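You operate a simulated robot arm through the tools that you are given. There is no shell and no other tool. Be economical: measure what you need, move in short steps, check, and stop when the job is done.

You run a simulated two-armed robot. Do the job below in one go: nothing can be reset, and whatever is moved stays where it is left.

Task
Fetch the long copper link and set it on the upper tread. Then take the black plastic nut and leave it on the white bench top. Then open the blue chest drawer. The order counts.

Only the result counts: the job must be done as asked and must still hold three seconds after the hand-in. Knocking over, shifting, dropping, spilling or breaking anything else fails it.

Robot
Two 7-joint arms with two-finger grippers on one trunk, on a base that drives. Base frame: it is fixed to the floor where the robot stands at the start and does not move with it; the origin is under the middle of the robot, x ahead of it, y to its left, z up; the surface under the hand at the start is at about z = 0.86. Lengths are in m, angles in rad, forces in N, time in s.
The left shoulder is at the start at [0.05, 0.191, 1.092], the right one opposite. With the tool pointing down near the work surface each hand reaches from about 0.2 to 0.74 m from the robot's upright axis, wherever it stands, measured 20 degrees to its own side. Places, roughly: black plastic nut (5x5x2 cm) [-0.9, -0.6, 0.9]; blue chest drawer [-2, -5.5, 0.9]; upper tread [2.6, -3.9, 0.4]; white bench top [-1.9, -0.7, 0.9]. Payload 2.69 kg a hand.
Tool frame (each hand has its own): the origin (TCP) lies between the finger pads and is the grasp point; the fingertips stand 0.02 m ahead of it; z points along the fingers, y is the line along which they close. The gripper opens to 0.1 m. The gripper's body begins 0.063 m behind the TCP.
Orientation is that of the tool frame in the base frame, as a unit quaternion [x, y, z, w]. With the fingers straight down and closing along the base's y, the tool's x points along the base's -x, its y along +y and its z along -z.

Tools
- The arms move only by the tool jog_arm. It takes "left_motion", "right_motion" or both (then of equal length, played together; a hand with none holds still); each is a list of rows, each a list of 7 numbers: the shift along the tool's x, y, z in m, then the turn, a rotation vector about the tool's x, y, z in rad, then the gripper command, from -1 (fully open) to 1 (shut), values between in proportion. In form: [[x, y, z, rx, ry, rz, gripper], ...]. A call has 1 to 8 rows; each row shifts and turns the commanded pose from where the row before left it, along the tool's axes as they then stand. Rows are played at 5 a second. More than 0.05 m and 0.15 rad between two rows, or a gripper value outside its range, and nothing of the call is played. A pose out of reach is approached as far as the arm can. The call stops where the force on the tool passes 40 N (or 10 N more than at its start, if that is more) or the arm is blocked; 0.2 s more then pass. Each finger travels about 0.153 m/s and halts on what it meets, pressing with about 43 N; the grip force reading is that of the motor and also rises with nothing between the fingers. The clock runs only during rows and for 0.2 s after the last one: add rows that do not move to give the fingers time. The reply holds the time, the measured pose of the TCP, the force on the tool along the base axes, the opening and the grip force, in the units named above and with some noise, with the torque about the TCP (base axes, N m) and any sound that the robot's microphone picked up.
- Cameras (640 x 400 px; columns grow to the right, rows downward): "scene" is now at [0.1306, -0.0203, 1.2768]; the picture's right is [-0.20, -0.98, 0.00], its down [-0.42, 0.08, -0.91] and it looks along [0.89, -0.18, -0.42] (base axes); focal length 293 px, centre (320, 200). "left" rides on the left gripper at [0.07, 0.019, -0.099] in its tool frame; the picture's right is [-0.26, 0.97, 0.00], its down [-0.75, -0.20, -0.63] and it looks along [-0.61, -0.16, 0.78] (tool axes); focal length 230 px, centre (320, 200). "right" rides on the right gripper at [0.07, -0.019, -0.099] in its tool frame; the picture's right is [0.26, 0.97, 0.00], its down [-0.75, 0.20, -0.63] and it looks along [-0.61, 0.16, 0.78] (tool axes); focal length 230 px, centre (320, 200).
- capture(camera): a new picture of that camera. The clock stands still meanwhile.
- lift_body(by): slides the trunk up (or, below 0, down) by that many m; the arms and the scene camera ride with it, the base frame stays. It gives what a move gives, with no picture.
- steer(legs): drives the robot by 1 to 6 legs, each [ahead, left, turn to the left] in m, m and rad, along the robot's own axes; the way and the turn of a leg run together, so that a leg with both is an arc; at most 1.5 m and 3.142 rad a leg. The arms and the cameras ride along, it lands a little off, and it stops where it bumps. It gives what a move gives.
- aim_head(pan, tilt): turns the head with the scene camera to pan (to the left, within 1.396 rad either way) and tilt (down, from -0.506 to 1.204), counted from straight ahead of the robot. It gives what a move gives.
- locate(camera, pixels): for up to 12 pixels [column, row] of the newest picture of that camera ("zoom" is the newest enlarged one), the place [x, y, z] in the base frame of the surface seen there, good to about 0.002 m. The clock stands still meanwhile.
- close_up(camera, box): a new picture of the part [left, top, right, bottom] of that camera's present view, enlarged. The clock stands still meanwhile.
- sign_off(): hands the job in; it is judged then, once.

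Go step by step. Measure first, check grasps and placings, and put right what went wrong. The budget is 110 turns and 92 pictures, counting those below and the enlarged ones. Unless the task says otherwise, let go and move clear before handing in, and close with one line.

The tools are called after "Emit:" as a command line: name --argument value ..., lists and objects as JSON in quotes. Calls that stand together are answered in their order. jog_arm: Moves the arms, as the interface text tells. Its arguments: {"type":"object","properties":{"left_motion":{"type":"array"},"right_motion":{"type":"array"}},"required":[]} The other tools are called the same way: lift_body (by) slides the trunk up or down; steer (legs) drives the base; aim_head (pan, tilt) turns the head that bears the scene camera; capture (camera) takes a picture; locate (camera, pixels) gives the place of the surface under pixels of a picture; close_up (camera, box) takes an enlarged picture of a part of a camera's view; sign_off () hands the job in.

At the start:

```text
time_s: 0.0
left_tool_pos: [0.5119, 0.0875, 1.1209]
left_ee_rot: [0.0, 1.0, 0.0, 0.0]
left_force: [-0.5, -0.6, 0.0]
left_ft_torque: [-0.04, 0.03, 0.01]
left_opening: 0.0998
left_grasp_force: 0.1
right_tool_pos: [0.4065, -0.3139, 1.0912]
right_ee_rot: [-0.001, 1.0, 0.0, 0.0]
right_force: [-0.6, 0.3, 0.4]
right_ft_torque: [0.01, -0.01, -0.02]
right_opening: 0.1
right_grasp_force: 0.0
trunk travel left (down, up): [-0.15, 0.173]
robot x, y, heading: [0.0029, 0.0005, -0.001]
head pan, tilt: [-0.197, 0.438]
```

scene: 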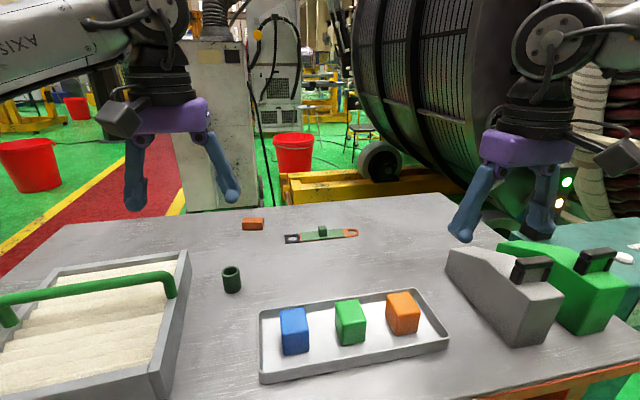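
right: 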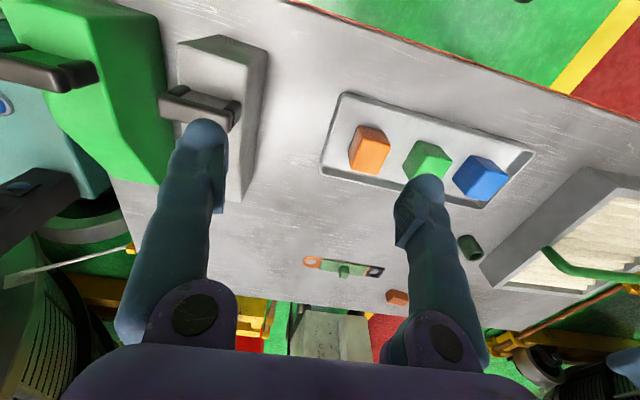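
left: 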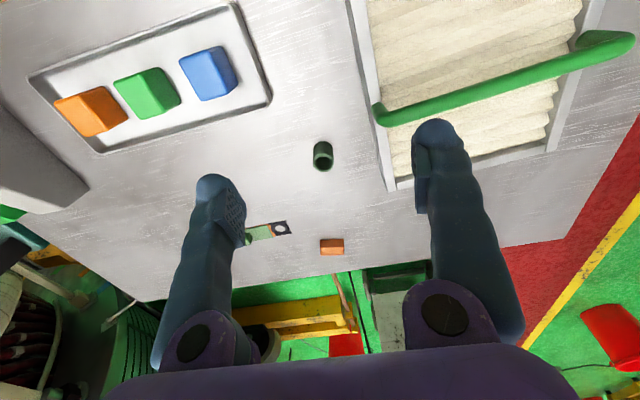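

The bench shows a bar with copper and dark ends at about (320,235), probably the long copper link with a green knob. I'll enlarge it and measure it.

Emit:
close_up --camera "scene" --box '[220, 200, 380, 300]'

Emit:
locate --camera "scene" --pixels '[[292, 239], [322, 230], [350, 233], [322, 240], [252, 224], [231, 272], [300, 260], [440, 200]]'

```text
4.00 times, centred on (300, 250) of scene
```

zoom: 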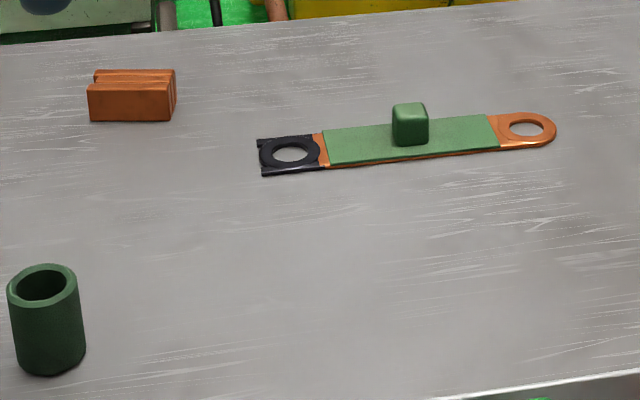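

```text
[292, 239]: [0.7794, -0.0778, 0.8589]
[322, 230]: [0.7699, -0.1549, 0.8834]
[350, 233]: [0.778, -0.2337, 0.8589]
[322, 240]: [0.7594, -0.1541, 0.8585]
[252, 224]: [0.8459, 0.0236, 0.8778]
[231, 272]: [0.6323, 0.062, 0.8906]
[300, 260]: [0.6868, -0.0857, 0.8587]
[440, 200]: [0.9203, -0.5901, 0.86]
```

The link is a bar about 0.2 m long with a green knob on top near (0.775,-0.155,0.87). I'll measure it finely and look around for the other places.

Emit:
locate --camera "zoom" --pixels '[[410, 108], [395, 125], [427, 125], [410, 142], [262, 160], [310, 150], [350, 150], [480, 130], [550, 130], [290, 155], [522, 130]]'

Emit:
aim_head --pan -1.0 --tilt 0.4

Emit:
capture --camera "scene"

Emit:
aim_head --pan 0.3 --tilt 1.0

Emit:
capture --camera "scene"

```text
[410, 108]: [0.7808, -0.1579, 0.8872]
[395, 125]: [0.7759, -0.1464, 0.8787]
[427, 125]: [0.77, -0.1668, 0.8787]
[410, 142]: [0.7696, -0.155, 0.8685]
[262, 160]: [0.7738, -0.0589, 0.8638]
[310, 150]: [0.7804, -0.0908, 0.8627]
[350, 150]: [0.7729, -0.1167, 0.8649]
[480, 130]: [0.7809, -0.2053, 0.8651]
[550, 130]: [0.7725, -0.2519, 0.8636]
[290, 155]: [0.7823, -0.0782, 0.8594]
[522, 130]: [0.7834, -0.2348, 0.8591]
```

```text
time_s: 1.1
left_tool_pos: [0.5132, 0.0877, 1.1214]
left_ee_rot: [-0.001, 1.0, 0.0, 0.0]
left_force: [-1.3, 1.0, 0.4]
left_ft_torque: [0.04, 0.02, 0.03]
left_opening: 0.1
left_grasp_force: 0.0
right_tool_pos: [0.4062, -0.3148, 1.0906]
right_ee_rot: [0.0, 1.0, 0.0, 0.0]
right_force: [0.3, -0.2, 0.8]
right_ft_torque: [0.0, -0.01, -0.01]
right_opening: 0.0999
right_grasp_force: 0.1
trunk travel left (down, up): [-0.15, 0.173]
robot x, y, heading: [0.0002, -0.0027, 0.004]
head pan, tilt: [-1.0, 0.4]
```

```text
87 pictures are left
```

scene: 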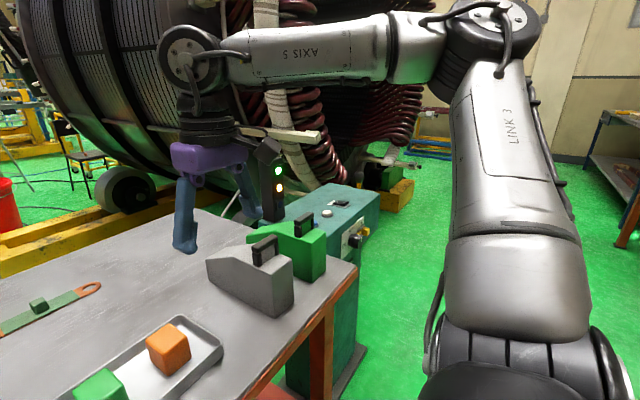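

```text
time_s: 2.6
left_tool_pos: [0.5125, 0.0874, 1.1219]
left_ee_rot: [-0.001, 1.0, -0.001, 0.0]
left_force: [-0.5, 0.2, -0.2]
left_ft_torque: [0.01, 0.01, 0.0]
left_opening: 0.0999
left_grasp_force: 0.1
right_tool_pos: [0.407, -0.3147, 1.0895]
right_ee_rot: [0.0, 1.0, 0.0, 0.0]
right_force: [-0.6, 0.7, 0.1]
right_ft_torque: [-0.01, 0.04, -0.01]
right_opening: 0.1
right_grasp_force: 0.0
trunk travel left (down, up): [-0.15, 0.173]
robot x, y, heading: [0.0012, -0.0012, -0.0]
head pan, tilt: [0.3, 1.0]
```

```text
86 pictures are left
```

scene: 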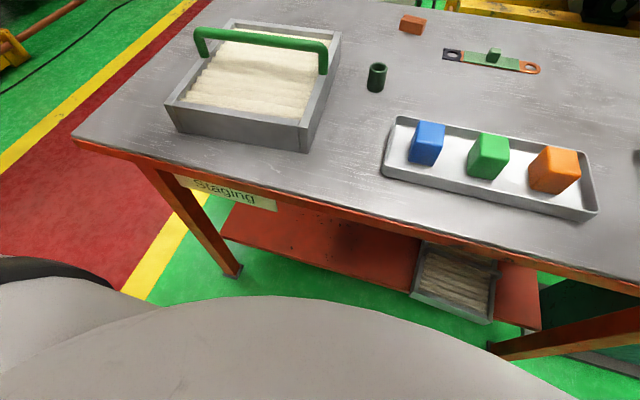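

The bench front edge runs from (75,135) to (640,275), and the base sits close to it. I'll measure the gap between the edge and the base.

Emit:
locate --camera "scene" --pixels '[[300, 192], [450, 232], [230, 305], [400, 310], [75, 135], [270, 130], [500, 200], [580, 215]]'

```text
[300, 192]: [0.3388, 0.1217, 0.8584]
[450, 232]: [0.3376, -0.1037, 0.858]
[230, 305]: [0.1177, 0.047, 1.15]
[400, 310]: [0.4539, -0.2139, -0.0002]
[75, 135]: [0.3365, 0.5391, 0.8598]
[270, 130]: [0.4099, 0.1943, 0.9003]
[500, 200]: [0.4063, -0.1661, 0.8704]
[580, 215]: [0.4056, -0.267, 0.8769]
```

The bench edge is at x≈0.34, and the knob on the link is centred at about (0.778,-0.157) with its top at z≈0.887. I'll drive 0.1 m ahead to bring it into the right hand's reach.

Emit:
steer --legs '[[0.1, 0, 0]]'

Emit:
aim_head --pan -0.2 --tilt 0.7

Emit:
capture --camera "scene"

```text
time_s: 3.9
left_tool_pos: [0.6025, 0.0872, 1.1203]
left_ee_rot: [-0.002, 1.0, 0.001, 0.0]
left_force: [0.4, -0.6, 0.0]
left_ft_torque: [0.0, -0.07, 0.02]
left_opening: 0.0998
left_grasp_force: 0.1
right_tool_pos: [0.4965, -0.3139, 1.0903]
right_ee_rot: [0.0, 1.0, 0.001, 0.0]
right_force: [0.0, -0.9, -0.5]
right_ft_torque: [-0.01, -0.02, 0.01]
right_opening: 0.1
right_grasp_force: 0.2
trunk travel left (down, up): [-0.15, 0.173]
robot x, y, heading: [0.0926, -0.0013, -0.002]
head pan, tilt: [0.3, 1.0]
stopped in leg 1: the robot was blocked; the commanded pose is now the measured one
```

```text
time_s: 4.8
left_tool_pos: [0.6049, 0.0878, 1.1194]
left_ee_rot: [-0.002, 1.0, 0.001, -0.001]
left_force: [0.6, 0.0, 0.4]
left_ft_torque: [-0.03, -0.02, 0.0]
left_opening: 0.1
left_grasp_force: 0.1
right_tool_pos: [0.4975, -0.3131, 1.0898]
right_ee_rot: [0.0, 1.0, 0.0, -0.001]
right_force: [0.7, 0.4, -0.1]
right_ft_torque: [-0.01, 0.04, -0.03]
right_opening: 0.1001
right_grasp_force: 0.1
trunk travel left (down, up): [-0.15, 0.173]
robot x, y, heading: [0.0893, -0.001, -0.0]
head pan, tilt: [-0.201, 0.7]
```

```text
85 pictures are left
```

scene: 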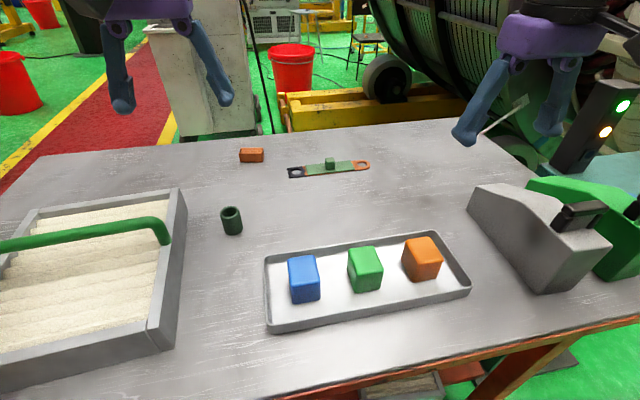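

The base stopped about 0.09 m ahead, against the bench, and nothing was disturbed. I'll bring the right hand above the knob.

Emit:
jog_arm --right_motion '[[-0.04, 0.0223, 0.013, 0, 0, 0, -0.4], [-0.04, 0.0223, 0.013, 0, 0, 0, -0.4], [-0.04, 0.0223, 0.013, 0, 0, 0, -0.4], [-0.04, 0.0223, 0.013, 0, 0, 0, -0.4], [-0.04, 0.0223, 0.013, 0, 0, 0, -0.4], [-0.04, 0.0223, 0.013, 0, 0, 0, -0.4], [-0.04, 0.0223, 0.013, 0, 0, 0, -0.4], [0, 0, 0, 0, 0, 0, -0.4]]'

Emit:
capture --camera "right"

```text
time_s: 6.6
left_tool_pos: [0.6034, 0.0864, 1.12]
left_ee_rot: [-0.001, 1.0, 0.002, -0.001]
left_force: [0.5, -0.4, -0.5]
left_ft_torque: [-0.01, 0.0, 0.01]
left_opening: 0.1003
left_grasp_force: 0.1
right_tool_pos: [0.6668, -0.2399, 0.9969]
right_ee_rot: [0.001, 1.0, 0.0, 0.0]
right_force: [-0.8, 0.0, 0.4]
right_ft_torque: [-0.01, -0.02, -0.01]
right_opening: 0.0699
right_grasp_force: 0.0
right hand out of reach, approached as far as the arm can: row 4, 5, 6, 7
trunk travel left (down, up): [-0.15, 0.173]
robot x, y, heading: [0.0937, -0.0009, 0.004]
head pan, tilt: [-0.201, 0.7]
```

```text
84 pictures are left
```

right: 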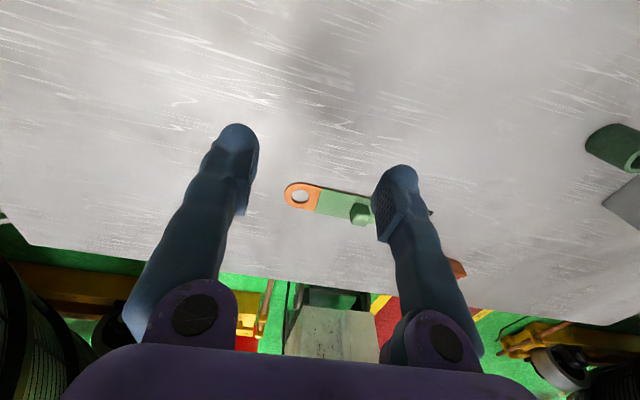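

The right hand stopped at x=0.667 because the pose at this height is out of reach. Raising the trunk brings the shoulder closer to wrist height, which should extend the reach.

Emit:
lift_body --by 0.08

Emit:
jog_arm --right_motion '[[0, 0, 0.04, 0, 0, 0, -0.4], [0, 0, 0.04, 0, 0, 0, -0.4], [0, 0, 0, 0, 0, 0, -0.4]]'

```text
time_s: 7.8
left_tool_pos: [0.6038, 0.0874, 1.1992]
left_ee_rot: [-0.002, 1.0, 0.002, -0.002]
left_force: [1.1, 0.6, -1.0]
left_ft_torque: [0.0, -0.02, -0.01]
left_opening: 0.0999
left_grasp_force: 0.1
right_tool_pos: [0.6665, -0.2397, 1.0752]
right_ee_rot: [0.0, 1.0, 0.001, 0.0]
right_force: [-0.3, 0.3, 0.7]
right_ft_torque: [0.0, 0.0, 0.03]
right_opening: 0.07
right_grasp_force: 0.0
trunk travel left (down, up): [-0.23, 0.093]
robot x, y, heading: [0.0927, 0.001, 0.003]
head pan, tilt: [-0.201, 0.7]
```

```text
time_s: 8.6
left_tool_pos: [0.6038, 0.0881, 1.1997]
left_ee_rot: [-0.002, 1.0, 0.0, -0.001]
left_force: [-1.1, 0.4, 0.0]
left_ft_torque: [0.01, -0.01, 0.02]
left_opening: 0.0999
left_grasp_force: 0.1
right_tool_pos: [0.6599, -0.2443, 0.9987]
right_ee_rot: [0.0, 1.0, 0.002, 0.001]
right_force: [0.0, -0.6, 0.1]
right_ft_torque: [0.02, 0.01, 0.03]
right_opening: 0.0699
right_grasp_force: 0.1
right hand out of reach, approached as far as the arm can: row 2
trunk travel left (down, up): [-0.23, 0.093]
robot x, y, heading: [0.0939, -0.0014, -0.003]
head pan, tilt: [-0.201, 0.7]
```

Raising the trunk didn't help, so the limit is elsewhere. I'll tilt the fingers forward about tool y, which brings the wrist back, and then see how far it reaches.

Emit:
jog_arm --right_motion '[[0, 0, 0, 0, -0.15, 0, -0.4], [0, 0, 0, 0, -0.15, 0, -0.4], [0, 0, 0, 0, -0.15, 0, -0.4], [0, 0, 0, 0, 0, 0, -0.4], [-0.036, 0.025, 0.018, 0, 0, 0, -0.4], [-0.036, 0.025, 0.018, 0, 0, 0, -0.4], [0, 0, 0, 0, 0, 0, -0.4]]'

```text
time_s: 10.2
left_tool_pos: [0.6045, 0.0882, 1.1983]
left_ee_rot: [-0.002, 1.0, 0.0, -0.001]
left_force: [-0.1, -0.8, 0.3]
left_ft_torque: [-0.01, -0.01, 0.01]
left_opening: 0.0997
left_grasp_force: 0.1
right_tool_pos: [0.7162, -0.2118, 1.001]
right_ee_rot: [0.002, 0.975, 0.0, 0.223]
right_force: [-0.1, 0.5, 0.2]
right_ft_torque: [-0.01, 0.0, 0.02]
right_opening: 0.07
right_grasp_force: 0.1
right hand out of reach, approached as far as the arm can: row 6
trunk travel left (down, up): [-0.23, 0.093]
robot x, y, heading: [0.0916, 0.0023, -0.006]
head pan, tilt: [-0.201, 0.7]
```

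With a tilt of 0.45 rad the hand reaches x=0.716. I'll tilt a further 0.45 and continue toward the knob.

Emit:
jog_arm --right_motion '[[0, 0, 0, 0, -0.15, 0, -0.4], [0, 0, 0, 0, -0.15, 0, -0.4], [0, 0, 0, 0, -0.15, 0, -0.4], [0, 0, 0, 0, 0, 0, -0.4], [-0.02, 0.027, 0.025, 0, 0, 0, -0.4], [-0.02, 0.027, 0.025, 0, 0, 0, -0.4], [0, 0, 0, 0, 0, 0, -0.4]]'

Emit:
capture --camera "right"

```text
time_s: 11.8
left_tool_pos: [0.6046, 0.0882, 1.2004]
left_ee_rot: [-0.002, 1.0, 0.0, -0.001]
left_force: [0.4, -0.4, 0.1]
left_ft_torque: [-0.03, 0.01, 0.02]
left_opening: 0.0997
left_grasp_force: 0.0
right_tool_pos: [0.7494, -0.1976, 1.021]
right_ee_rot: [0.001, 0.9, 0.001, 0.436]
right_force: [0.1, 0.0, 0.3]
right_ft_torque: [0.0, -0.03, -0.02]
right_opening: 0.0701
right_grasp_force: 0.0
right hand out of reach, approached as far as the arm can: row 5, 6
trunk travel left (down, up): [-0.23, 0.093]
robot x, y, heading: [0.0891, -0.0034, -0.001]
head pan, tilt: [-0.201, 0.7]
```

```text
83 pictures are left
```

right: 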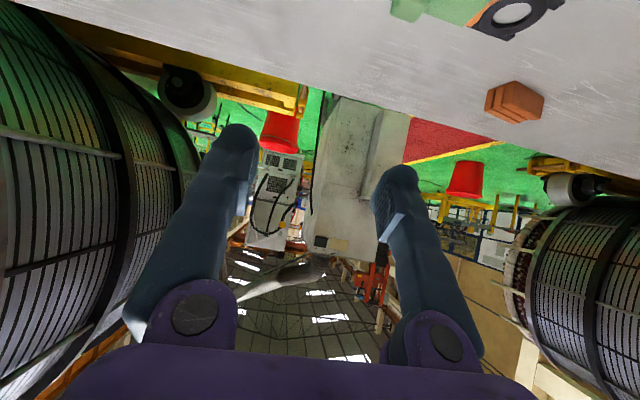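

Even tilted, the hand stops at x≈0.75. Approaching from behind the bench may be easier, so I'll measure the space there in the last scene picture.

Emit:
locate --camera "scene" --pixels '[[300, 128], [200, 137], [440, 120], [290, 125], [300, 100], [350, 100], [400, 85], [180, 125], [150, 140], [140, 150], [270, 85], [520, 150]]'

Emit:
aim_head --pan 0.0 --tilt 0.3

Emit:
capture --camera "scene"

```text
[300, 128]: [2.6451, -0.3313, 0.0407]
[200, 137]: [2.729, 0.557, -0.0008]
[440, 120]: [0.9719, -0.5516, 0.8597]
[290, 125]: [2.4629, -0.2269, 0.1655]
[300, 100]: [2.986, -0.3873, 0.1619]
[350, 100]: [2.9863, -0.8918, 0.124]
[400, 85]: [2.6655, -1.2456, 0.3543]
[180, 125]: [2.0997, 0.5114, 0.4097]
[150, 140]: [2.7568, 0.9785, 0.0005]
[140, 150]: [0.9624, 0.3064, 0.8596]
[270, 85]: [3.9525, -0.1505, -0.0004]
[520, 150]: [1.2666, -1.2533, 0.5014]
```

```text
time_s: 12.6
left_tool_pos: [0.6036, 0.0871, 1.2012]
left_ee_rot: [-0.002, 1.0, 0.001, -0.001]
left_force: [-0.1, 0.1, 0.3]
left_ft_torque: [-0.01, 0.0, -0.02]
left_opening: 0.0997
left_grasp_force: 0.0
right_tool_pos: [0.7498, -0.1961, 1.0215]
right_ee_rot: [0.001, 0.9, 0.001, 0.435]
right_force: [-0.2, -0.6, -0.4]
right_ft_torque: [0.01, 0.0, 0.0]
right_opening: 0.0701
right_grasp_force: 0.1
trunk travel left (down, up): [-0.23, 0.093]
robot x, y, heading: [0.0898, -0.0022, -0.003]
head pan, tilt: [0.0, 0.3]
```

```text
82 pictures are left
```

scene: 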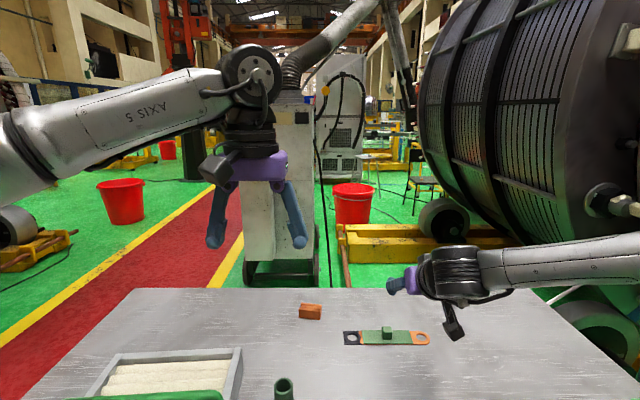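

Behind the bench (back edge x≈0.97) the floor is free out to x≈2, and from there the link is only about 0.2 m from the edge. I'll retract the right arm, drive round the left end, and use the left hand from the back.

Emit:
jog_arm --right_motion '[[0, -0.02, -0.04, 0, 0.15, 0, -0.4], [0, -0.02, -0.04, 0, 0.15, 0, -0.4], [0, -0.02, -0.04, 0, 0.15, 0, -0.4], [0, -0.02, -0.04, 0, 0.15, 0, -0.4], [0, -0.02, -0.04, 0, 0.15, 0, -0.4], [0, -0.02, -0.04, 0, 0.15, 0, -0.4], [0.045, 0, 0, 0, 0, 0, -0.4], [0.045, 0, 0, 0, 0, 0, -0.4]]'

Emit:
steer --legs '[[-0.15, 0, 0], [0, 1.35, 0], [1.0, 0, 0], [0, 0, 3.1416]]'

Emit:
aim_head --pan 1.0 --tilt 0.4

Emit:
capture --camera "scene"

```text
time_s: 14.4
left_tool_pos: [0.6035, 0.0877, 1.201]
left_ee_rot: [0.0, 1.0, 0.001, -0.001]
left_force: [-0.6, 0.2, 0.4]
left_ft_torque: [0.0, 0.0, 0.01]
left_opening: 0.1001
left_grasp_force: 0.0
right_tool_pos: [0.5403, -0.3221, 1.2223]
right_ee_rot: [0.001, 1.0, 0.003, 0.0]
right_force: [0.0, -0.3, -0.1]
right_ft_torque: [0.01, -0.07, 0.0]
right_opening: 0.07
right_grasp_force: 0.1
trunk travel left (down, up): [-0.23, 0.093]
robot x, y, heading: [0.0922, -0.0007, 0.001]
head pan, tilt: [0.0, 0.3]
```

```text
refused: 3.1416 is not a number from -3.14159 to 3.14159
```

```text
time_s: 15.7
left_tool_pos: [0.6037, 0.0872, 1.1992]
left_ee_rot: [-0.001, 1.0, 0.001, -0.001]
left_force: [0.2, 0.2, 0.5]
left_ft_torque: [-0.01, 0.02, 0.0]
left_opening: 0.1002
left_grasp_force: 0.0
right_tool_pos: [0.5425, -0.3205, 1.2229]
right_ee_rot: [0.001, 1.0, 0.001, 0.0]
right_force: [0.4, 1.4, -0.1]
right_ft_torque: [0.01, -0.01, 0.01]
right_opening: 0.0699
right_grasp_force: 0.0
trunk travel left (down, up): [-0.23, 0.093]
robot x, y, heading: [0.0932, 0.0021, -0.003]
head pan, tilt: [1.0, 0.4]
```

```text
81 pictures are left
```

scene: 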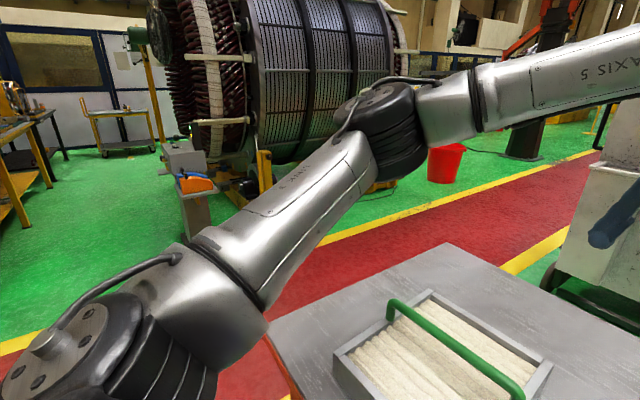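

The left side is clear, and the drive was refused only because of the turn value. I'll drive round with a slightly smaller turn.

Emit:
steer --legs '[[-0.15, 0, 0], [0, 1.35, 0], [1.0, 0, 0], [0, 0, 3.141]]'

Emit:
capture --camera "scene"

```text
time_s: 41.1
left_tool_pos: [0.4244, 1.2705, 1.1993]
left_ee_rot: [0.999, 0.033, 0.001, 0.0]
left_force: [-0.3, -0.4, 0.0]
left_ft_torque: [0.0, 0.0, -0.01]
left_opening: 0.1001
left_grasp_force: 0.0
right_tool_pos: [0.4627, 1.6816, 1.2227]
right_ee_rot: [1.0, 0.031, 0.0, 0.001]
right_force: [-0.3, 0.2, 1.1]
right_ft_torque: [0.01, -0.01, -0.03]
right_opening: 0.0701
right_grasp_force: 0.1
trunk travel left (down, up): [-0.23, 0.093]
robot x, y, heading: [0.9343, 1.3902, -3.077]
head pan, tilt: [1.0, 0.4]
```

```text
80 pictures are left
```

scene: 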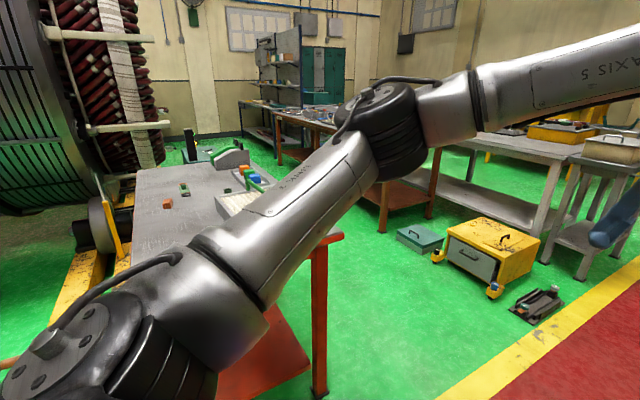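

The robot is now at (0.93,1.39) facing back, slightly over-rotated. I'll check how close the yellow frame at (80,280) and roller at (100,230) are to the bench's back.

Emit:
locate --camera "scene" --pixels '[[80, 290], [60, 340], [100, 225], [120, 245], [130, 260], [60, 220], [140, 185], [20, 370], [10, 250], [5, 320]]'

```text
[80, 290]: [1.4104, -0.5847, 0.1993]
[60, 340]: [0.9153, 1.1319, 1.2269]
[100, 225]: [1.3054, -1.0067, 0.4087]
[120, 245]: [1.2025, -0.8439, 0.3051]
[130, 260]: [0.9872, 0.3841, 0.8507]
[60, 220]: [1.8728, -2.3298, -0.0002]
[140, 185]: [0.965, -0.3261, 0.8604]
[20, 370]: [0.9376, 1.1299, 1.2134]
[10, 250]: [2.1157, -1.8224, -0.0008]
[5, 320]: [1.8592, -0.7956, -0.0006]
```

The nearest frame point is (1.41,-0.58), which leaves room at (1.38,0.12). I'll square up, back off and strafe left behind the bench.

Emit:
steer --legs '[[0, 0, -0.064], [-0.45, 0, 0], [0, 1.27, 0]]'

Emit:
aim_head --pan 0.2 --tilt 0.8

Emit:
capture --camera "scene"

```text
time_s: 54.0
left_tool_pos: [0.864, 0.0881, 1.1993]
left_ee_rot: [1.0, 0.002, 0.001, 0.001]
left_force: [0.1, -0.3, -0.5]
left_ft_torque: [0.0, 0.01, 0.02]
left_opening: 0.0998
left_grasp_force: 0.0
right_tool_pos: [0.927, 0.4969, 1.223]
right_ee_rot: [1.0, -0.001, 0.0, 0.001]
right_force: [0.5, 0.4, -0.1]
right_ft_torque: [0.0, 0.01, 0.0]
right_opening: 0.07
right_grasp_force: 0.2
trunk travel left (down, up): [-0.23, 0.093]
robot x, y, heading: [1.3778, 0.1751, 3.141]
head pan, tilt: [1.0, 0.4]
stopped in leg 3: the robot was blocked; the commanded pose is now the measured one
```

```text
time_s: 55.1
left_tool_pos: [0.8645, 0.0877, 1.1997]
left_ee_rot: [1.0, 0.002, 0.001, 0.001]
left_force: [-0.6, -0.1, -1.1]
left_ft_torque: [0.01, -0.01, 0.03]
left_opening: 0.1
left_grasp_force: 0.2
right_tool_pos: [0.927, 0.4965, 1.2224]
right_ee_rot: [1.0, -0.001, -0.001, 0.0]
right_force: [-0.1, -0.2, 0.8]
right_ft_torque: [0.02, -0.03, -0.02]
right_opening: 0.0699
right_grasp_force: 0.2
trunk travel left (down, up): [-0.23, 0.093]
robot x, y, heading: [1.3763, 0.1769, 3.144]
head pan, tilt: [0.201, 0.799]
```

```text
79 pictures are left
```

scene: 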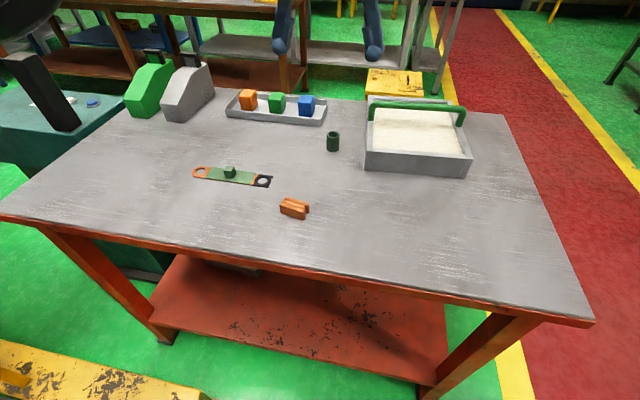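

The robot touched the yellow frame on its left and stopped at (1.377,0.176). The link at (235,175) is now within reach, so I'll step off the frame a little and move 0.1 m closer.

Emit:
steer --legs '[[0, -0.02, 0], [0.09, 0, 0]]'

Emit:
capture --camera "scene"

Emit:
close_up --camera "scene" --box '[160, 120, 320, 220]'

```text
time_s: 56.7
left_tool_pos: [0.8102, 0.1081, 1.1976]
left_ee_rot: [1.0, 0.003, 0.002, 0.001]
left_force: [0.1, 0.0, 1.0]
left_ft_torque: [0.04, 0.03, 0.01]
left_opening: 0.0999
left_grasp_force: 0.0
right_tool_pos: [0.8731, 0.5167, 1.2212]
right_ee_rot: [1.0, -0.002, 0.0, 0.001]
right_force: [0.0, -0.3, -1.0]
right_ft_torque: [-0.01, 0.05, 0.02]
right_opening: 0.07
right_grasp_force: 0.0
trunk travel left (down, up): [-0.23, 0.093]
robot x, y, heading: [1.3248, 0.1948, 3.139]
head pan, tilt: [0.201, 0.799]
stopped in leg 2: the robot was blocked; the commanded pose is now the measured one
```

```text
78 pictures are left
```

scene: 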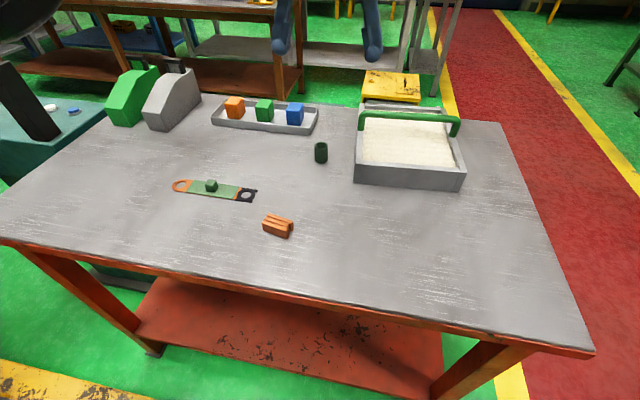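

```text
4.00 times, centred on (240, 170) of scene
```

zoom: 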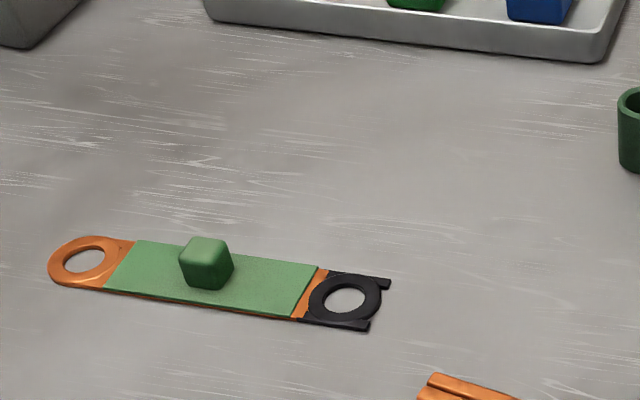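

The link is clear in the close-up, with the knob at (207,262). I'll measure the knob and ends to get the position and yaw.

Emit:
locate --camera "zoom" --pixels '[[208, 243], [186, 262], [230, 265], [210, 283], [206, 275], [135, 243], [106, 286], [318, 268], [292, 317], [52, 262], [388, 282], [366, 328]]'

```text
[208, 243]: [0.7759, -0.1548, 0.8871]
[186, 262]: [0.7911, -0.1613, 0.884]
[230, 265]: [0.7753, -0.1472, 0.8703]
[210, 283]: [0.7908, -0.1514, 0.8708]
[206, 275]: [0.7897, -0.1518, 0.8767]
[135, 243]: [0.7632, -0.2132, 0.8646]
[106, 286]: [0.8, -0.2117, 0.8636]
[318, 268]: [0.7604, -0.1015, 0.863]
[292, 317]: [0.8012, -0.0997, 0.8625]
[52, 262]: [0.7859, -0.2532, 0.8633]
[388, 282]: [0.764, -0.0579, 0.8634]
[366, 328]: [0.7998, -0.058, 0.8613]
```

The knob centre is (0.7805,-0.156), z 0.865 to 0.887, and the bar is aligned with y. I'll move the left hand above it.

Emit:
jog_arm --left_motion '[[-0.0037, 0.033, 0.031, 0, 0, 0, -0.3], [-0.0037, 0.033, 0.031, 0, 0, 0, -0.3], [-0.0037, 0.033, 0.031, 0, 0, 0, -0.3], [-0.0037, 0.033, 0.031, 0, 0, 0, -0.3], [-0.0037, 0.033, 0.031, 0, 0, 0, -0.3], [-0.0037, 0.033, 0.031, 0, 0, 0, -0.3], [-0.0037, 0.033, 0.031, 0, 0, 0, -0.3], [-0.0037, 0.033, 0.031, 0, 0, 0, -0.3]]'

Emit:
capture --camera "left"

```text
time_s: 58.5
left_tool_pos: [0.7805, -0.1572, 0.9506]
left_ee_rot: [1.0, 0.001, 0.002, 0.0]
left_force: [0.6, 0.4, -0.4]
left_ft_torque: [0.02, 0.04, 0.0]
left_opening: 0.0648
left_grasp_force: 0.2
right_tool_pos: [0.8742, 0.5161, 1.2214]
right_ee_rot: [1.0, -0.002, 0.001, 0.001]
right_force: [-0.4, -0.9, 1.2]
right_ft_torque: [0.0, -0.04, 0.01]
right_opening: 0.0701
right_grasp_force: 0.1
trunk travel left (down, up): [-0.23, 0.093]
robot x, y, heading: [1.327, 0.1946, 3.139]
head pan, tilt: [0.201, 0.799]
```

```text
76 pictures are left
```

left: 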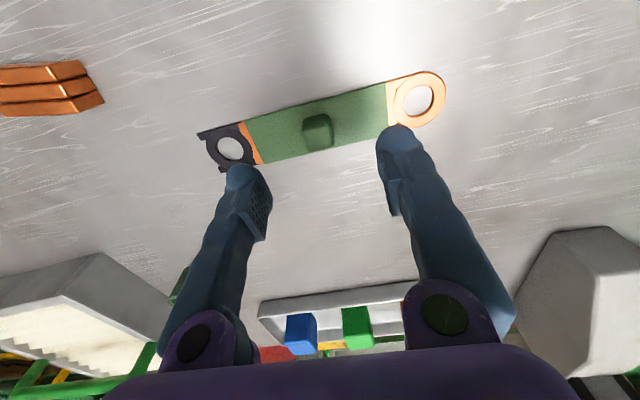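

The fingers straddle the knob along the bar. I'll descend so the tips sit just above the bar, then close.

Emit:
jog_arm --left_motion '[[0, 0, 0.032, 0, 0, 0, -0.3], [0, 0, 0.031, 0, 0, 0, -0.3], [0, 0, 0, 0, 0, 0, -0.3], [0, 0, 0, 0, 0, 0, 0.3], [0, 0, 0, 0, 0, 0, 1], [0, 0, 0, 0, 0, 0, 1], [0, 0, 0, 0, 0, 0, 1]]'

Emit:
jog_arm --left_motion '[[0, 0, -0.03, 0, 0, 0, 1], [0, 0, -0.03, 0, 0, 0, 1], [0, 0, -0.03, 0, 0, 0, 1]]'

Emit:
capture --camera "left"

```text
time_s: 60.1
left_tool_pos: [0.7818, -0.157, 0.8879]
left_ee_rot: [1.0, 0.002, 0.002, 0.001]
left_force: [0.7, -0.1, 0.4]
left_ft_torque: [0.01, 0.01, 0.03]
left_opening: 0.0209
left_grasp_force: 42.9
right_tool_pos: [0.8724, 0.5166, 1.2213]
right_ee_rot: [1.0, -0.002, 0.001, 0.0]
right_force: [-0.8, 0.2, -0.9]
right_ft_torque: [-0.02, -0.02, 0.05]
right_opening: 0.0703
right_grasp_force: 0.0
trunk travel left (down, up): [-0.23, 0.093]
robot x, y, heading: [1.3268, 0.1952, 3.145]
head pan, tilt: [0.201, 0.799]
```

```text
time_s: 60.9
left_tool_pos: [0.7822, -0.1558, 0.9799]
left_ee_rot: [1.0, 0.002, 0.002, 0.0]
left_force: [-0.5, -0.3, -0.1]
left_ft_torque: [0.02, -0.02, 0.02]
left_opening: 0.0
left_grasp_force: 29.4
right_tool_pos: [0.8732, 0.5173, 1.221]
right_ee_rot: [1.0, -0.001, 0.001, 0.002]
right_force: [0.6, -0.7, 0.1]
right_ft_torque: [-0.03, -0.03, -0.04]
right_opening: 0.0701
right_grasp_force: 0.0
trunk travel left (down, up): [-0.23, 0.093]
robot x, y, heading: [1.3241, 0.1971, 3.147]
head pan, tilt: [0.201, 0.799]
```

```text
75 pictures are left
```

left: 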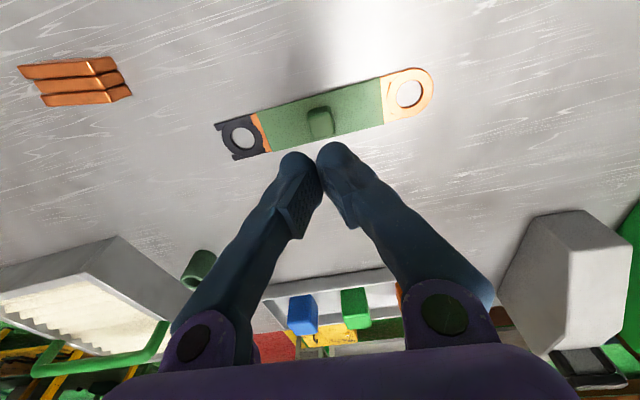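

The fingers closed on the knob (opening 0.021) but slipped off when lifting. I'll check whether the link moved and look closely at the black end, which may be a holder.

Emit:
close_up --camera "left" --box '[190, 50, 450, 200]'

Emit:
locate --camera "left" --pixels '[[320, 112], [310, 125], [320, 135], [215, 125], [240, 158], [432, 85], [240, 137], [225, 140], [262, 140], [410, 92]]'

```text
2.46 times, centred on (320, 125) of left
```

zoom: 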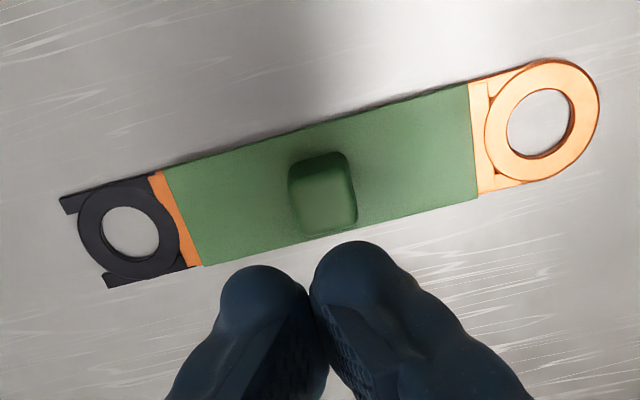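

```text
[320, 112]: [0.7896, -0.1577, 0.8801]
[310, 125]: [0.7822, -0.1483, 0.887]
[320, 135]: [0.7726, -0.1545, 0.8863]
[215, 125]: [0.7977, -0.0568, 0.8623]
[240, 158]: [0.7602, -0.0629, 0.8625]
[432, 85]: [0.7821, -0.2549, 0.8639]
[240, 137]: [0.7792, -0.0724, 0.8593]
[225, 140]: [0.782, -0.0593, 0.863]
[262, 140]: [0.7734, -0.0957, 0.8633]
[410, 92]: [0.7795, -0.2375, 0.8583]
```

The link hasn't moved. I'll grip again about 3 mm deeper and lift slowly while watching the force.

Emit:
jog_arm --left_motion '[[0, 0, 0.0, 0, 0, 0, -0.4], [0, 0, 0, 0, 0, 0, -0.4], [-0.001, 0, 0.045, 0, 0, 0, -0.4], [0, 0, 0.045, 0, 0, 0, -0.4], [0, 0, 0.006, 0, 0, 0, -0.4], [0, 0, 0, 0, 0, 0, -0.4]]'

Emit:
jog_arm --left_motion '[[0, 0, 0, 0, 0, 0, 0.3], [0, 0, 0, 0, 0, 0, 1], [0, 0, 0, 0, 0, 0, 1], [0, 0, 0, 0, 0, 0, 1], [0, 0, -0.002, 0, 0, 0, 1], [0, 0, -0.002, 0, 0, 0, 1], [0, 0, -0.002, 0, 0, 0, 1]]'

```text
time_s: 62.3
left_tool_pos: [0.7799, -0.1566, 0.8829]
left_ee_rot: [1.0, 0.003, 0.0, 0.001]
left_force: [-1.8, -1.9, 9.7]
left_ft_torque: [0.18, 0.01, 0.0]
left_opening: 0.0697
left_grasp_force: 0.0
right_tool_pos: [0.8732, 0.5169, 1.2217]
right_ee_rot: [1.0, -0.002, 0.0, 0.001]
right_force: [-0.1, 0.3, 0.1]
right_ft_torque: [0.02, 0.04, 0.0]
right_opening: 0.0699
right_grasp_force: 0.1
trunk travel left (down, up): [-0.23, 0.093]
robot x, y, heading: [1.3224, 0.1946, 3.14]
head pan, tilt: [0.201, 0.799]
```

```text
time_s: 63.9
left_tool_pos: [0.783, -0.1576, 0.8867]
left_ee_rot: [1.0, 0.002, 0.003, 0.001]
left_force: [0.1, 0.0, -1.6]
left_ft_torque: [-0.03, -0.01, 0.03]
left_opening: 0.0207
left_grasp_force: 43.0
right_tool_pos: [0.874, 0.5168, 1.2212]
right_ee_rot: [1.0, -0.002, 0.001, 0.002]
right_force: [-0.4, -0.1, -0.4]
right_ft_torque: [-0.05, -0.01, 0.02]
right_opening: 0.0699
right_grasp_force: 0.1
trunk travel left (down, up): [-0.23, 0.093]
robot x, y, heading: [1.3251, 0.2004, 3.142]
head pan, tilt: [0.201, 0.799]
```

The grip holds with a downward load of about 1.6 N. I'll keep lifting slowly.

Emit:
jog_arm --left_motion '[[0, 0, -0.003, 0, 0, 0, 1], [0, 0, -0.003, 0, 0, 0, 1], [0, 0, -0.004, 0, 0, 0, 1], [0, 0, -0.005, 0, 0, 0, 1]]'

Emit:
capture --camera "left"

```text
time_s: 64.9
left_tool_pos: [0.7822, -0.1569, 0.9038]
left_ee_rot: [1.0, 0.002, 0.003, 0.001]
left_force: [-0.4, 0.4, -1.3]
left_ft_torque: [-0.01, 0.02, -0.02]
left_opening: 0.0211
left_grasp_force: 43.0
right_tool_pos: [0.8733, 0.518, 1.2215]
right_ee_rot: [1.0, -0.001, 0.001, 0.001]
right_force: [-0.1, 0.6, -0.3]
right_ft_torque: [0.01, 0.0, 0.02]
right_opening: 0.07
right_grasp_force: 0.1
trunk travel left (down, up): [-0.23, 0.093]
robot x, y, heading: [1.3221, 0.1951, 3.146]
head pan, tilt: [0.201, 0.799]
```

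```text
73 pictures are left
```

left: 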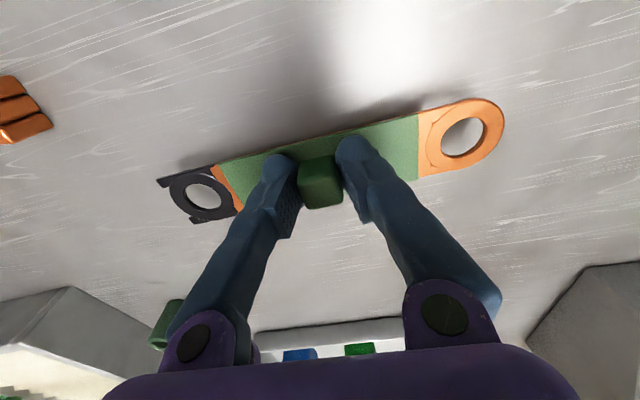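

The link is lifted level. I'll raise it to carrying height and look toward the tread, to my back left.

Emit:
jog_arm --left_motion '[[0, 0, -0.02, 0, 0, 0, 1], [0, 0, -0.03, 0, 0, 0, 1], [0, 0, -0.03, 0, 0, 0, 1], [0, 0, -0.03, 0, 0, 0, 1], [0, 0, -0.03, 0, 0, 0, 1], [0, 0, -0.03, 0, 0, 0, 1], [0.02, -0.02, -0.02, 0, 0, 0, 1], [0.02, -0.02, -0.01, 0, 0, 0, 1]]'

Emit:
aim_head --pan 1.39 --tilt 0.3

Emit:
capture --camera "scene"

Emit:
aim_head --pan 0.4 --tilt 0.35

Emit:
capture --camera "scene"

```text
time_s: 66.7
left_tool_pos: [0.8187, -0.1166, 1.1049]
left_ee_rot: [1.0, 0.003, 0.002, 0.0]
left_force: [0.0, -0.6, -1.2]
left_ft_torque: [-0.04, -0.02, 0.02]
left_opening: 0.0208
left_grasp_force: 43.2
right_tool_pos: [0.874, 0.5162, 1.2214]
right_ee_rot: [1.0, -0.002, 0.0, 0.0]
right_force: [0.0, 0.3, 0.9]
right_ft_torque: [-0.02, 0.01, 0.02]
right_opening: 0.07
right_grasp_force: 0.1
trunk travel left (down, up): [-0.23, 0.093]
robot x, y, heading: [1.3226, 0.1984, 3.14]
head pan, tilt: [0.201, 0.799]
```

```text
time_s: 68.1
left_tool_pos: [0.8198, -0.1166, 1.1035]
left_ee_rot: [1.0, 0.003, 0.001, 0.001]
left_force: [-0.7, -0.3, -0.8]
left_ft_torque: [0.0, -0.02, -0.02]
left_opening: 0.0206
left_grasp_force: 43.0
right_tool_pos: [0.8737, 0.5162, 1.2214]
right_ee_rot: [1.0, -0.002, 0.001, 0.001]
right_force: [0.0, -0.4, -0.2]
right_ft_torque: [0.0, 0.01, 0.0]
right_opening: 0.0697
right_grasp_force: 0.1
trunk travel left (down, up): [-0.23, 0.093]
robot x, y, heading: [1.3217, 0.1953, 3.143]
head pan, tilt: [1.389, 0.3]
```

```text
72 pictures are left
```

scene: 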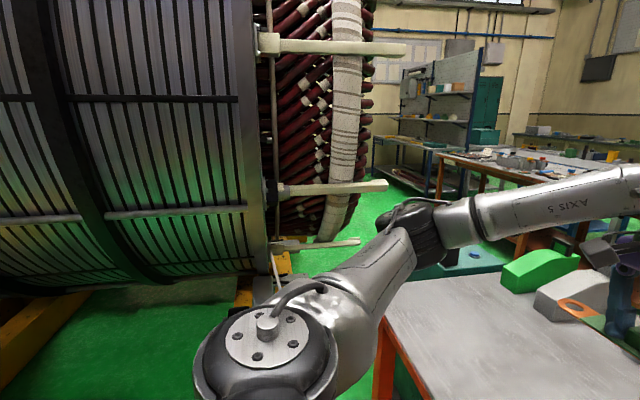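

```text
time_s: 69.3
left_tool_pos: [0.8187, -0.1166, 1.1029]
left_ee_rot: [1.0, 0.001, 0.002, 0.001]
left_force: [0.0, 0.0, -0.8]
left_ft_torque: [-0.03, -0.01, -0.01]
left_opening: 0.0207
left_grasp_force: 42.5
right_tool_pos: [0.8732, 0.516, 1.2212]
right_ee_rot: [1.0, -0.002, 0.001, 0.001]
right_force: [0.5, -0.2, 0.6]
right_ft_torque: [-0.02, 0.0, 0.0]
right_opening: 0.0696
right_grasp_force: 0.0
trunk travel left (down, up): [-0.23, 0.093]
robot x, y, heading: [1.3237, 0.1981, 3.139]
head pan, tilt: [0.4, 0.351]
```

```text
71 pictures are left
```

scene: 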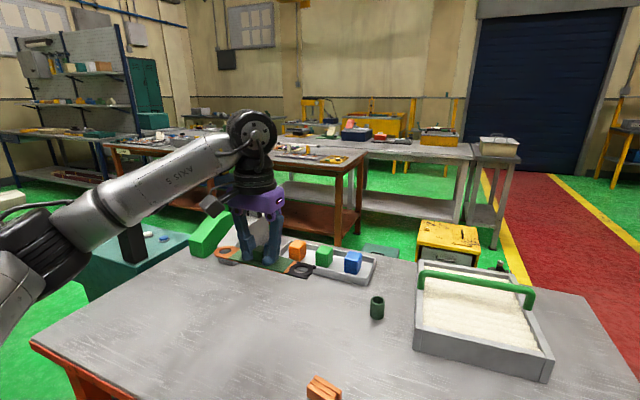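

Here I see the staging bench, a wooden-legged bench behind it (which probably carries the nut) and the corridor between them. I'll measure the obstacles.

Emit:
locate --camera "scene" --pixels '[[350, 160], [340, 235], [450, 230], [440, 160], [490, 240], [150, 245], [90, 285], [380, 250], [290, 160], [130, 150], [500, 145], [255, 180]]'

```text
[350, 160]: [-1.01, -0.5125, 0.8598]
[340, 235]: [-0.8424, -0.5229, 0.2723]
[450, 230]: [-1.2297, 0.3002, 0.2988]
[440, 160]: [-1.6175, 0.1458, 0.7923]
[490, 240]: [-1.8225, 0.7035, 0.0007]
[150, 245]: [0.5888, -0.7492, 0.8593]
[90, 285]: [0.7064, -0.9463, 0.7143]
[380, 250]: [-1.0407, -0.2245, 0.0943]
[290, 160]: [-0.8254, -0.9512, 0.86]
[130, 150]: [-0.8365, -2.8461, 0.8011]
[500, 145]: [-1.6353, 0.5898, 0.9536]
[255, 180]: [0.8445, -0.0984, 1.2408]
```

The corridor between the benches (x≈-0.75 to 0.33) is wide enough. I'll go back round the bench's end and then south along x≈-0.2, facing -y.

Emit:
steer --legs '[[0, -1.2, 0], [1.5, 0, 0], [0, 0, 1.571], [1.5, 0, 0]]'

Emit:
aim_head --pan 0.3 --tilt 0.3

Emit:
capture --camera "scene"

```text
time_s: 97.8
left_tool_pos: [0.2153, -0.6286, 1.1035]
left_ee_rot: [0.687, 0.726, 0.002, 0.0]
left_force: [0.3, -0.2, -1.7]
left_ft_torque: [-0.01, 0.01, -0.01]
left_opening: 0.0209
left_grasp_force: 42.9
right_tool_pos: [-0.4186, -0.6078, 1.2221]
right_ee_rot: [0.689, 0.725, 0.002, 0.0]
right_force: [0.1, 0.2, -0.1]
right_ft_torque: [-0.03, 0.02, 0.03]
right_opening: 0.0701
right_grasp_force: 0.1
trunk travel left (down, up): [-0.23, 0.093]
robot x, y, heading: [-0.1232, -0.1425, -1.525]
head pan, tilt: [0.4, 0.351]
```

```text
time_s: 98.5
left_tool_pos: [0.2153, -0.6281, 1.1028]
left_ee_rot: [0.687, 0.727, 0.002, 0.0]
left_force: [1.0, 0.1, -0.6]
left_ft_torque: [-0.03, 0.02, -0.01]
left_opening: 0.0207
left_grasp_force: 43.2
right_tool_pos: [-0.4195, -0.6083, 1.2211]
right_ee_rot: [0.689, 0.724, 0.001, 0.0]
right_force: [-0.1, -0.2, 0.8]
right_ft_torque: [0.02, 0.0, 0.0]
right_opening: 0.0702
right_grasp_force: 0.1
trunk travel left (down, up): [-0.23, 0.093]
robot x, y, heading: [-0.1217, -0.1401, -1.519]
head pan, tilt: [0.3, 0.3]
```

```text
70 pictures are left
```

scene: 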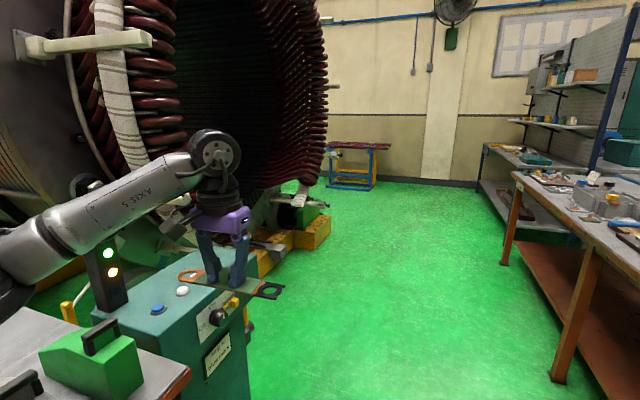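

The way ahead is clear and the teal control panel is on the left near the held link. I'll locate the panel, the blue-framed thing at (355,165) and the frame corner.

Emit:
locate --camera "scene" --pixels '[[355, 148], [350, 185], [325, 180], [240, 300], [215, 375], [330, 220], [505, 265], [552, 380], [475, 225], [450, 165], [110, 250], [310, 240]]'

Emit:
close_up --camera "scene" --box '[270, 120, 430, 220]'

```text
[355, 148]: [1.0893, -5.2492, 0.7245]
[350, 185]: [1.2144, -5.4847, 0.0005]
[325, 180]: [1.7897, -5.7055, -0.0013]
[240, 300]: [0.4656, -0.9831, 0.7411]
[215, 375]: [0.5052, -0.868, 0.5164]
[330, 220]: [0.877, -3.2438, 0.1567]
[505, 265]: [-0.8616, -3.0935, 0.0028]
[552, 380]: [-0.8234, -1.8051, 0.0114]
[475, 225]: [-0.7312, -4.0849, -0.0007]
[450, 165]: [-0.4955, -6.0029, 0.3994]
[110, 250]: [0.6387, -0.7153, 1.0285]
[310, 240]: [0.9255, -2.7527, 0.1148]
```

```text
4.00 times, centred on (350, 170) of scene
```

zoom: 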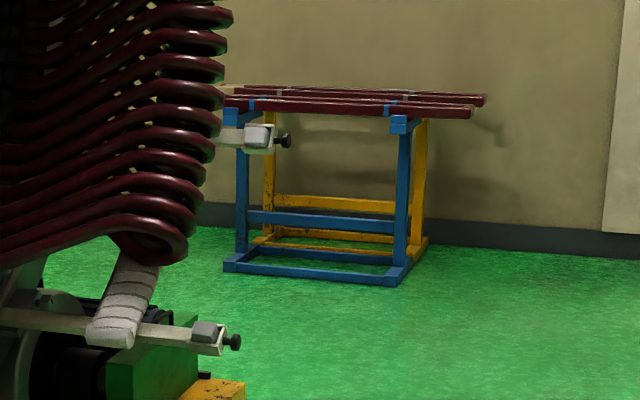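

The nearest obstacle on the left is at x≥0.46. I'll straighten, shift right a little, drive to y≈-3.9, turn to face +x and look for the tread.

Emit:
steer --legs '[[0, -0.08, -0.05], [1.5, 0, 0], [1.5, 0, 0], [0.7, 0, 0], [0, 0, 1.571]]'

Emit:
aim_head --pan 0.0 --tilt 0.35

Emit:
capture --camera "scene"

```text
time_s: 120.8
left_tool_pos: [0.3364, -3.4744, 1.1032]
left_ee_rot: [0.021, 1.0, 0.002, -0.002]
left_force: [0.0, 0.8, -1.3]
left_ft_torque: [0.03, 0.0, 0.02]
left_opening: 0.0208
left_grasp_force: 42.8
right_tool_pos: [0.2516, -4.1047, 1.2213]
right_ee_rot: [0.025, 1.0, 0.001, -0.001]
right_force: [-0.3, 0.5, -0.1]
right_ft_torque: [0.0, -0.03, -0.02]
right_opening: 0.07
right_grasp_force: 0.0
trunk travel left (down, up): [-0.23, 0.093]
robot x, y, heading: [-0.1791, -3.7665, -0.047]
head pan, tilt: [0.3, 0.3]
```

```text
time_s: 121.6
left_tool_pos: [0.3349, -3.4743, 1.1019]
left_ee_rot: [0.022, 1.0, 0.001, -0.002]
left_force: [0.4, -0.1, -0.8]
left_ft_torque: [-0.01, -0.02, 0.01]
left_opening: 0.0206
left_grasp_force: 43.0
right_tool_pos: [0.252, -4.1039, 1.2212]
right_ee_rot: [0.025, 1.0, 0.002, -0.001]
right_force: [0.1, 0.6, 0.0]
right_ft_torque: [0.04, -0.02, 0.02]
right_opening: 0.07
right_grasp_force: 0.0
trunk travel left (down, up): [-0.23, 0.093]
robot x, y, heading: [-0.1841, -3.7635, -0.05]
head pan, tilt: [0.0, 0.351]
```

```text
68 pictures are left
```

scene: 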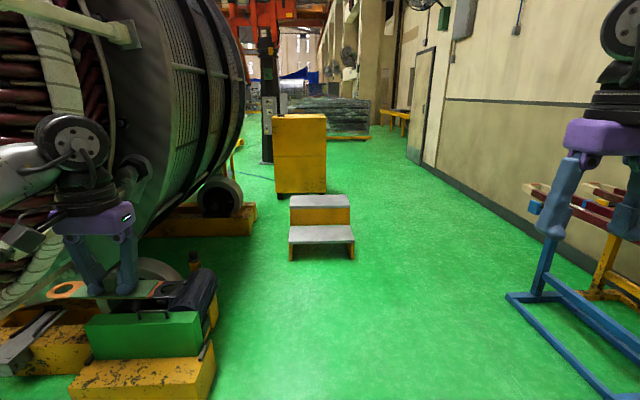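

The steps are at (320,220), with the upper tread around (320,200). I'll measure the treads and the nearby obstacles.

Emit:
locate --camera "scene" --pixels '[[293, 205], [349, 204], [346, 196], [295, 197], [290, 238], [354, 238], [320, 201], [213, 370], [212, 290], [255, 220], [530, 300], [276, 190]]'

```text
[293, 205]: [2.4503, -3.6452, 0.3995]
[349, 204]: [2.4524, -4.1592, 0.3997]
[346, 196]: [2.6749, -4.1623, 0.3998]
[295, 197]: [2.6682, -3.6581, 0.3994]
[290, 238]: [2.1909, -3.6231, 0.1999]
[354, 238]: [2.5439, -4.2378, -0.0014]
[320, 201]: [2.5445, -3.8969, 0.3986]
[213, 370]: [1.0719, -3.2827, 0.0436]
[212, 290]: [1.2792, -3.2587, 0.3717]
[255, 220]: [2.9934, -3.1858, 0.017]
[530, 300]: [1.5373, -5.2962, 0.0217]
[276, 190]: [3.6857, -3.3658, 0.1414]
```

The upper tread spans x 2.44–2.69, y -4.17 to -3.64, at z 0.40. I'll approach from its -y side, driving along y≈-4.55 and then turning to face +y.

Emit:
steer --legs '[[0, -0.78, 0.048], [1.5, 0, 0], [1.45, 0, 0]]'

```text
time_s: 142.2
left_tool_pos: [3.1955, -4.1943, 1.1039]
left_ee_rot: [-0.026, 1.0, 0.001, -0.003]
left_force: [0.6, 0.6, -1.8]
left_ft_torque: [0.03, 0.0, 0.0]
left_opening: 0.0207
left_grasp_force: 42.8
right_tool_pos: [3.1702, -4.8279, 1.2213]
right_ee_rot: [-0.021, 1.0, 0.0, -0.001]
right_force: [0.1, -0.9, -0.3]
right_ft_torque: [-0.01, -0.01, 0.0]
right_opening: 0.0697
right_grasp_force: 0.1
trunk travel left (down, up): [-0.23, 0.093]
robot x, y, heading: [2.7039, -4.5317, 0.046]
head pan, tilt: [0.0, 0.351]
stopped in leg 3: the robot was blocked; the commanded pose is now the measured one
```

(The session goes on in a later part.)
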